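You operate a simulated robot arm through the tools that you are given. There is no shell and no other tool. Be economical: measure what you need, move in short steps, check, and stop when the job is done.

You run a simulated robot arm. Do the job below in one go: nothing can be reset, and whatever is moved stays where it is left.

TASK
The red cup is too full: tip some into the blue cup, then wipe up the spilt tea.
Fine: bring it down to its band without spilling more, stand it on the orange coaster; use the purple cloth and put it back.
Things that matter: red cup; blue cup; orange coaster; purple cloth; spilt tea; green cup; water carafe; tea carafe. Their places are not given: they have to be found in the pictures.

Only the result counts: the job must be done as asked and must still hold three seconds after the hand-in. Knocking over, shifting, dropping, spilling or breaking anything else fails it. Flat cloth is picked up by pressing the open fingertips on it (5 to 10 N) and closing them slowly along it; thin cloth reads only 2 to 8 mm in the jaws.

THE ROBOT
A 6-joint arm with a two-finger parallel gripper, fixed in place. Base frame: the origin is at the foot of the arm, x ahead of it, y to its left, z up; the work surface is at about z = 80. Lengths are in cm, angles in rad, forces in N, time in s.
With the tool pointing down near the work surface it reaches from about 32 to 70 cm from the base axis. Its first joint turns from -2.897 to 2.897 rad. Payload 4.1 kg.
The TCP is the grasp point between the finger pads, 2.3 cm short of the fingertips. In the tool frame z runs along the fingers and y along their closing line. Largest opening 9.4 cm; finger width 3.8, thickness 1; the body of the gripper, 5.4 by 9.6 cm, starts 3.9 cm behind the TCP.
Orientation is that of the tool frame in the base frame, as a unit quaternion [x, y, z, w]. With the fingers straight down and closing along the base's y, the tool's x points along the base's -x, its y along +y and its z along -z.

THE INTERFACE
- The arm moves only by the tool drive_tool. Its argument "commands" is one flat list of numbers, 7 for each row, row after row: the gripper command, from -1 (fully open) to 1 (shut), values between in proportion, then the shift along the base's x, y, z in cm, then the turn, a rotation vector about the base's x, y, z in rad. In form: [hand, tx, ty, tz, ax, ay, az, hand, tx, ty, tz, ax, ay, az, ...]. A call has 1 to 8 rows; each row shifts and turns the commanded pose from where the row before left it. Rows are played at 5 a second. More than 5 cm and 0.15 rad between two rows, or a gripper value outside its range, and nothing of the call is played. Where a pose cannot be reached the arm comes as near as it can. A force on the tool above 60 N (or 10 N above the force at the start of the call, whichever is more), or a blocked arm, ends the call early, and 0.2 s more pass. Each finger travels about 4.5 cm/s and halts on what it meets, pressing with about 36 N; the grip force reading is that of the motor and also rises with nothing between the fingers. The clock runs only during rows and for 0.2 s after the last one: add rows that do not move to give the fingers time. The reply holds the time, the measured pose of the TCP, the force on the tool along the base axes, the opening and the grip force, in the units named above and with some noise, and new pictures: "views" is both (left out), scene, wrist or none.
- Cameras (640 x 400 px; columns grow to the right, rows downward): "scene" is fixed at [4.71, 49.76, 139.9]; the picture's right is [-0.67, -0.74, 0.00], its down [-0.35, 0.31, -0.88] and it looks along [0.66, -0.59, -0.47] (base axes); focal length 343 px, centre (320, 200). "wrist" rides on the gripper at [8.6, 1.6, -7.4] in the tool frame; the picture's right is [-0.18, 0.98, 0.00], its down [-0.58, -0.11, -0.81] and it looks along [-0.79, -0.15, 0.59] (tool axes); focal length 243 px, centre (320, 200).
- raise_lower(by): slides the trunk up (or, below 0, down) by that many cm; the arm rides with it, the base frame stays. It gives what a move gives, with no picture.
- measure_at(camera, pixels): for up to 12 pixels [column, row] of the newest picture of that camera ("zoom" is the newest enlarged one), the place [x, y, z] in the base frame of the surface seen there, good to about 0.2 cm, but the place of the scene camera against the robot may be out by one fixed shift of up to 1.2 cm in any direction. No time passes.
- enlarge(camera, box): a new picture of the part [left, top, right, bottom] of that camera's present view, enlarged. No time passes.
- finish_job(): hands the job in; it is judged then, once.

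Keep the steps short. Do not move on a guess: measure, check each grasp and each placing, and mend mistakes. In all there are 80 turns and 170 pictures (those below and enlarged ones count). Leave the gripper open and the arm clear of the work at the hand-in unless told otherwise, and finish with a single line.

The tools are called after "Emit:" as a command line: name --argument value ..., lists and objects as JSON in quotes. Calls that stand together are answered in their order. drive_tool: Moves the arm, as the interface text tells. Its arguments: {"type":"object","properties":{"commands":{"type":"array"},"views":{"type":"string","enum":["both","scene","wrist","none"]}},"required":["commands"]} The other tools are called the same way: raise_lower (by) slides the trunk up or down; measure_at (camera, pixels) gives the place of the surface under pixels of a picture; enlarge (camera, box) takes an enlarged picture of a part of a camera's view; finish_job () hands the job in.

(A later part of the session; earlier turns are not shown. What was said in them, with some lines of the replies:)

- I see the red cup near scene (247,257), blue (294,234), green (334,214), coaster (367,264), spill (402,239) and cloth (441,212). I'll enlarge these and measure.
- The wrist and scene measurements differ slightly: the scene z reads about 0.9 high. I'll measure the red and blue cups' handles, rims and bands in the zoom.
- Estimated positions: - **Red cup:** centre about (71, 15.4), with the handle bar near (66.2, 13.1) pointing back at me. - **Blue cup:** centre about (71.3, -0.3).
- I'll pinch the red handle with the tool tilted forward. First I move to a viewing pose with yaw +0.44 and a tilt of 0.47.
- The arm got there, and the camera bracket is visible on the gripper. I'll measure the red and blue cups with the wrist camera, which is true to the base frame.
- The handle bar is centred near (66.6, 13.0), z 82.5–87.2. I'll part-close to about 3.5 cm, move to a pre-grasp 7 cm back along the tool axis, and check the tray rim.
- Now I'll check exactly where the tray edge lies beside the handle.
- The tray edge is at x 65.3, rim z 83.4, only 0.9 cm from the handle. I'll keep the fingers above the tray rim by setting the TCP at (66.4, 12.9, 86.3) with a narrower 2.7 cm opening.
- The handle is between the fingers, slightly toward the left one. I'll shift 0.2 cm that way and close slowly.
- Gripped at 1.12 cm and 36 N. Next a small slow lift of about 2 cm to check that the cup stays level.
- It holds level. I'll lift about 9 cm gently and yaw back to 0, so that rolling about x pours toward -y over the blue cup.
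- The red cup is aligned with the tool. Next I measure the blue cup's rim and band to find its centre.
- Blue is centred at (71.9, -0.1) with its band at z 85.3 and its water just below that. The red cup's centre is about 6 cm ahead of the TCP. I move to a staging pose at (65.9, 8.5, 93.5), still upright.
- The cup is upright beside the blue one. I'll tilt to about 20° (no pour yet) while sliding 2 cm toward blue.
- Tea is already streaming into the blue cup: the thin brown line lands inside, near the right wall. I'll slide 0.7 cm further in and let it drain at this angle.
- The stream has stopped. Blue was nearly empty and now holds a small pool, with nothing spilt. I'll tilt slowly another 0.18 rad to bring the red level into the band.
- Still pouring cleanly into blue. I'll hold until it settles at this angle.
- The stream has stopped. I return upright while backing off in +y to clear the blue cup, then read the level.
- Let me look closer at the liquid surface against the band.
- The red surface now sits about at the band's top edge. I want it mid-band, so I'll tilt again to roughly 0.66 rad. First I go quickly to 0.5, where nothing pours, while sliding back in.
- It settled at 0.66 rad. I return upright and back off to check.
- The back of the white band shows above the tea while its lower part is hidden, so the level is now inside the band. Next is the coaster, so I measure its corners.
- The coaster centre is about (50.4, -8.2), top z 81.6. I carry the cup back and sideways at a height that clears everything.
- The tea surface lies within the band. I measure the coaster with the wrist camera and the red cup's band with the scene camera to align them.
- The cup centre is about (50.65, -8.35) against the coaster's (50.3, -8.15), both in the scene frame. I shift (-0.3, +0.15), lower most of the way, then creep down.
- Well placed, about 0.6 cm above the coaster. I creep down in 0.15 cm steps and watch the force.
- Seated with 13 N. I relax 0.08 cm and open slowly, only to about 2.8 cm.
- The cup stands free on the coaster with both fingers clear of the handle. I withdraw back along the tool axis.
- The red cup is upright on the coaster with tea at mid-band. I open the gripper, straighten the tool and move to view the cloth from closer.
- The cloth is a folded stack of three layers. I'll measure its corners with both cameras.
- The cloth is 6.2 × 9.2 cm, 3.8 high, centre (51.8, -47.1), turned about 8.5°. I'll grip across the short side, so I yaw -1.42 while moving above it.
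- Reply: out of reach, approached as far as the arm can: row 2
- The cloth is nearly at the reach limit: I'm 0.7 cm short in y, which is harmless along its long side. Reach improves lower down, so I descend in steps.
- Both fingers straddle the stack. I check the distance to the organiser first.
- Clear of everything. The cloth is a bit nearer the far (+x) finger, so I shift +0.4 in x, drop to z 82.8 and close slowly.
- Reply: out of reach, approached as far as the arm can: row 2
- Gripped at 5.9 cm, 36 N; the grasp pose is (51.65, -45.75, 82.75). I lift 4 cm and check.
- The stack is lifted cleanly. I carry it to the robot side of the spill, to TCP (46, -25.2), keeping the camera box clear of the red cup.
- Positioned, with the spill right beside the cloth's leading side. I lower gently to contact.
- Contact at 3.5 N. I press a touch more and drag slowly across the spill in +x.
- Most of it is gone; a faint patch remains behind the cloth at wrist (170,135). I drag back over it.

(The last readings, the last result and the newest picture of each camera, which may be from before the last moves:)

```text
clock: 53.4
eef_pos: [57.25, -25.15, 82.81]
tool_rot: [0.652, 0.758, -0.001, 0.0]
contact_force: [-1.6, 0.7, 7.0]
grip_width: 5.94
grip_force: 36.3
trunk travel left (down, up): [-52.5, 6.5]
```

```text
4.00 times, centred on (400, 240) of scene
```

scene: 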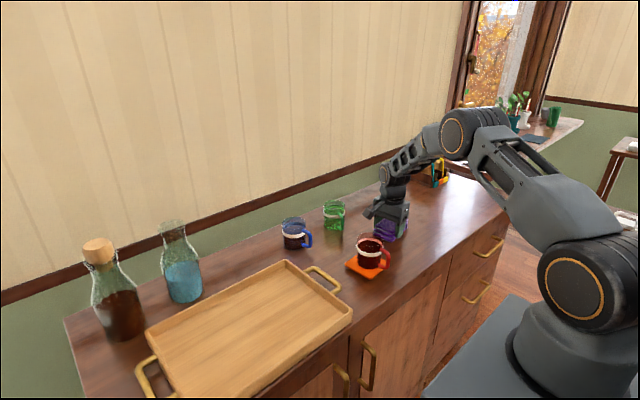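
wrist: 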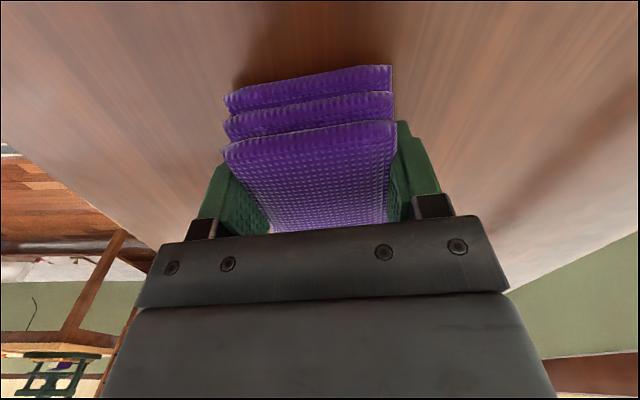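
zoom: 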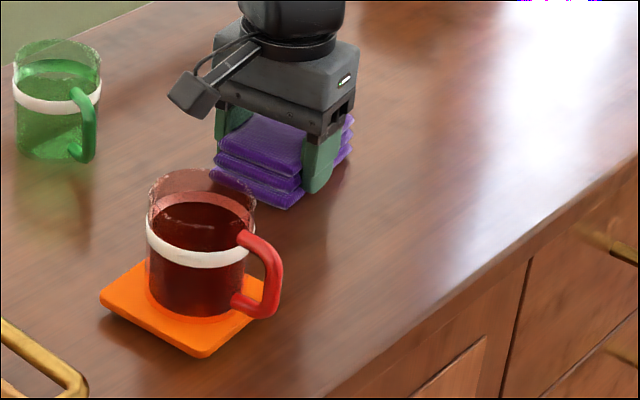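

The surface is clean. I lift and carry the cloth back to its original grasp pose (51.65, -45.75).

Emit:
drive_tool --commands '[0.3, 0, 0, 1.5, 0, 0, 0, 0.3, -0.6, -1.5, 1.5, 0, 0, 0, 0.3, -1, -3, 1, 0, 0, 0, 0.3, -1, -3.2, 0, 0, 0, 0, 0.3, -1, -3.3, 0, 0, 0, 0, 0.3, -1, -3.3, 0, 0, 0, 0, 0.3, -1, -3.3, 0, 0, 0, 0, 0.3, 0, -2.0, 0, 0, 0, 0]'

Emit:
enlarge --camera "scene" --box '[340, 190, 460, 290]'

```text
clock: 55.2
eef_pos: [51.74, -44.74, 86.7]
tool_rot: [0.651, 0.759, -0.001, 0.0]
contact_force: [0.1, -0.4, -0.2]
grip_width: 5.96
grip_force: 36.3
trunk travel left (down, up): [-52.5, 6.5]
```

scene: 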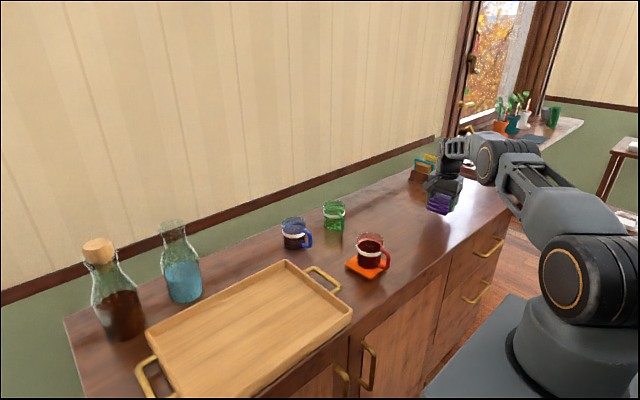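
wrist: 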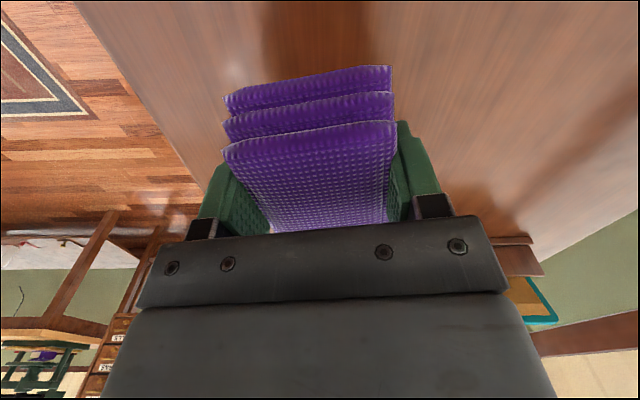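

```text
4.00 times, centred on (400, 240) of scene
```

zoom: 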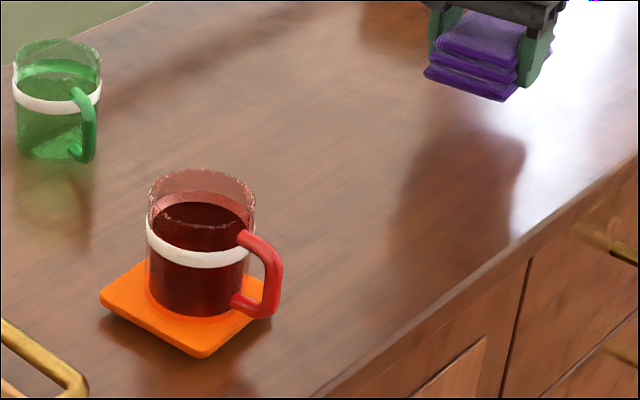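

The spill area is fully clean. I move the last 1 cm and lower the cloth to z about 82.8.

Emit:
drive_tool --commands '[0.3, 0, -0.5, -0.8, 0, 0, 0, 0.3, -0.05, -0.5, -1, 0, 0, 0, 0.3, 0, 0, -1, 0, 0, 0, 0.3, 0, 0, -0.6, 0, 0, 0, 0.3, 0, 0, -0.35, 0, 0, 0, 0.3, 0, 0, 0, 0, 0, 0]' --views "none"

```text
clock: 56.6
eef_pos: [51.8, -45.89, 82.9]
tool_rot: [0.651, 0.759, -0.002, 0.0]
contact_force: [0.5, -1.1, -1.4]
grip_width: 5.93
grip_force: 36.2
trunk travel left (down, up): [-52.5, 6.5]
```

Almost down. I make a last 0.12 cm step, then open slowly to about 8 cm.

Emit:
drive_tool --commands '[0.3, -0.1, 0.1, -0.08, 0, 0, 0, 0.3, 0, 0, -0.05, 0, 0, 0, -0.3, 0, 0, 0, 0, 0, 0, -0.45, 0, 0, 0, 0, 0, 0, -0.6, 0, 0, 0, 0, 0, 0, -0.8, 0, 0, 0, 0, 0, 0, -1, 0, 0, 0, 0, 0, 0, -1, 0, 0, 0, 0, 0, 0]'

Emit:
enlarge --camera "scene" --box '[400, 150, 500, 240]'

```text
clock: 58.4
eef_pos: [51.65, -45.77, 82.79]
tool_rot: [0.652, 0.758, -0.001, 0.001]
contact_force: [0.1, 0.3, 0.3]
grip_width: 9.4
grip_force: 0.1
trunk travel left (down, up): [-52.5, 6.5]
```

scene: 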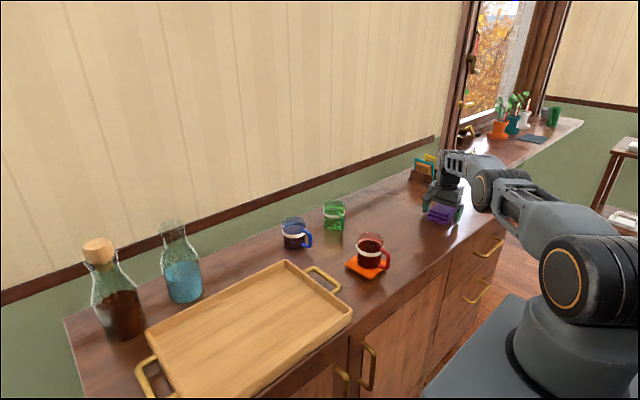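
wrist: 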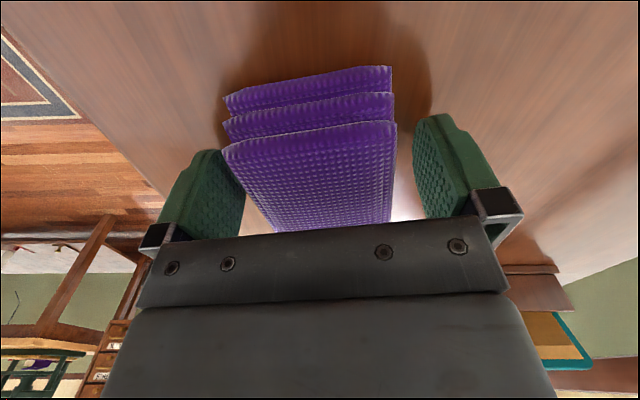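

```text
4.44 times, centred on (450, 195) of scene
```

zoom: 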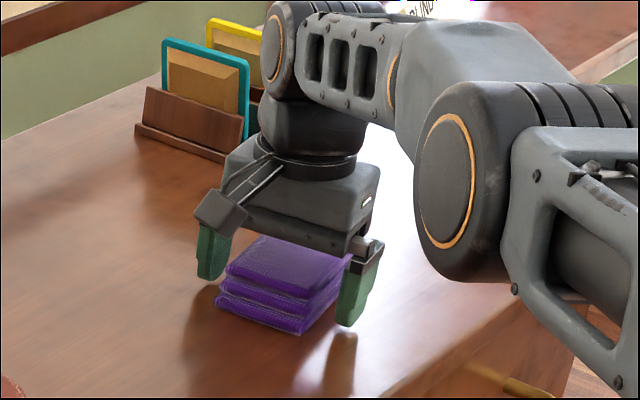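

Released. The cloth is slightly nearer the near (-x) finger, so I shift -0.3 in x and go straight up.

Emit:
drive_tool --commands '[-1, -0.3, 0.1, 0, 0, 0, 0, -1, 0, 0, 1, 0, 0, 0, -1, 0, 0, 1.5, 0, 0, 0, -1, 0, 0, 2.5, 0, 0, 0, -1, -0.5, 0.5, 3, 0, 0, 0, -1, -1, 1, 3, 0, 0, 0, -1, -2, 2, 3, 0, 0, 0, -1, -2, 2, 3, 0, 0, 0]'

Emit:
drive_tool --commands '[-1, -2, 1, 3, 0, 0, 0, -1, -2, 1, 1, 0, 0, 0, -1, -2, 0, 0, 0, 0, 0, -1, 0, 0, 0, 0, 0, 0]'

Emit:
enlarge --camera "scene" --box '[220, 170, 480, 300]'

Emit:
measure_at --camera "scene" --pixels '[[441, 212], [430, 218], [455, 206]]'

```text
clock: 60.2
eef_pos: [45.67, -40.08, 99.85]
tool_rot: [0.652, 0.758, -0.001, 0.0]
contact_force: [-0.5, 0.1, 0.7]
grip_width: 9.4
grip_force: 0.0
trunk travel left (down, up): [-52.5, 6.5]
```

scene: 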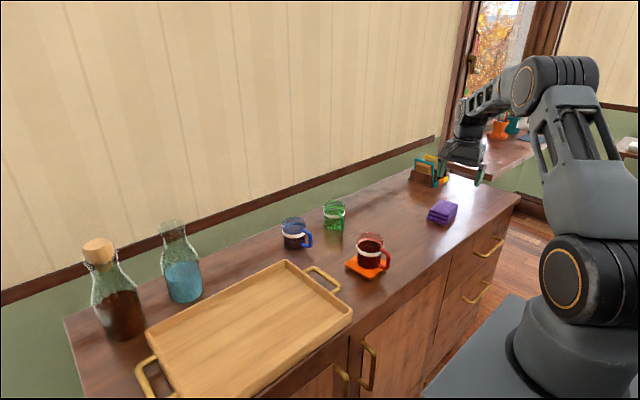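
wrist: 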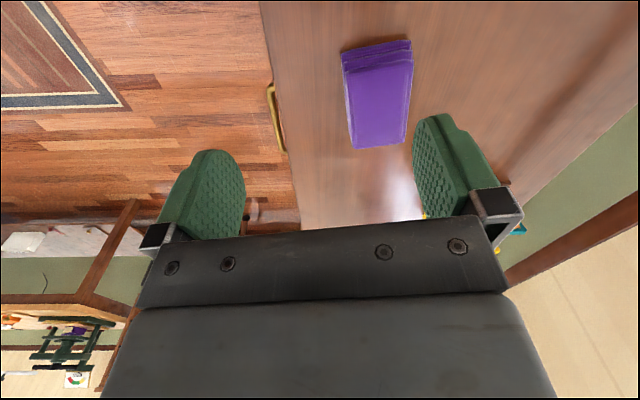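

```text
clock: 61.2
eef_pos: [39.79, -38.18, 103.82]
tool_rot: [0.652, 0.758, -0.001, 0.0]
contact_force: [0.2, -0.1, -0.7]
grip_width: 9.41
grip_force: 0.1
trunk travel left (down, up): [-52.5, 6.5]
```

scene: 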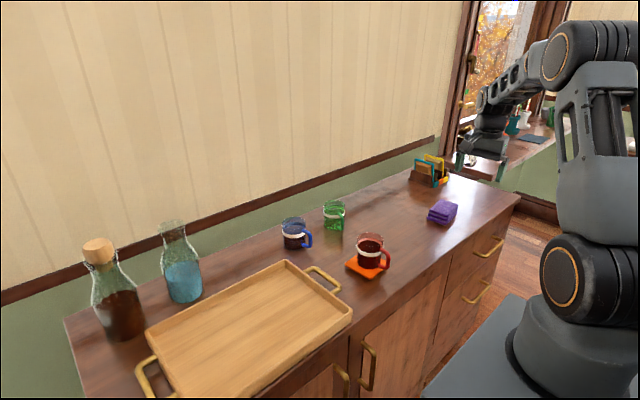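
wrist: 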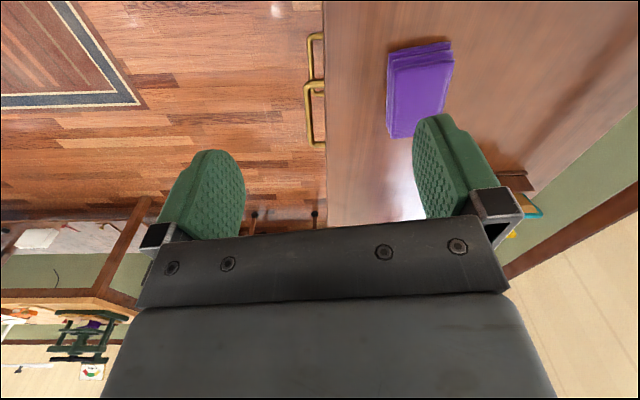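

```text
2.46 times, centred on (350, 235) of scene
```

zoom: 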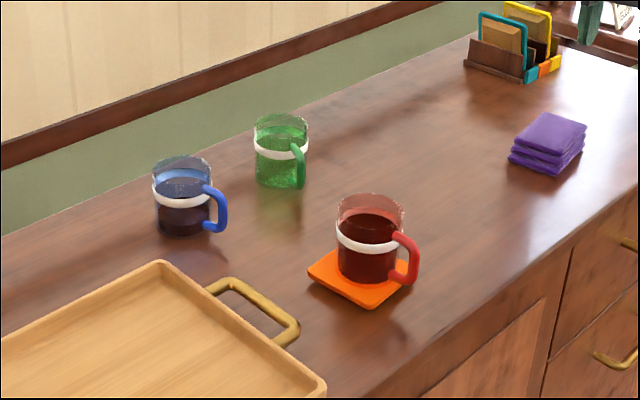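

```text
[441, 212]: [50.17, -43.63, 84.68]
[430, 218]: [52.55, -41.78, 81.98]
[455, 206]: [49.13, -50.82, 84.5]
```

Everything is in order: the red cup stands on the coaster with tea in its band, the spill is gone, and the cloth is back within about 0.2 cm of its old place. Nothing else has moved. The gripper is open and clear, so I hand in.

Emit:
finish_job

```text
The job is handed in.
```

The red cup is poured down to its band and standing on the orange coaster, the spilt tea is wiped up, and the purple cloth is back in its place.
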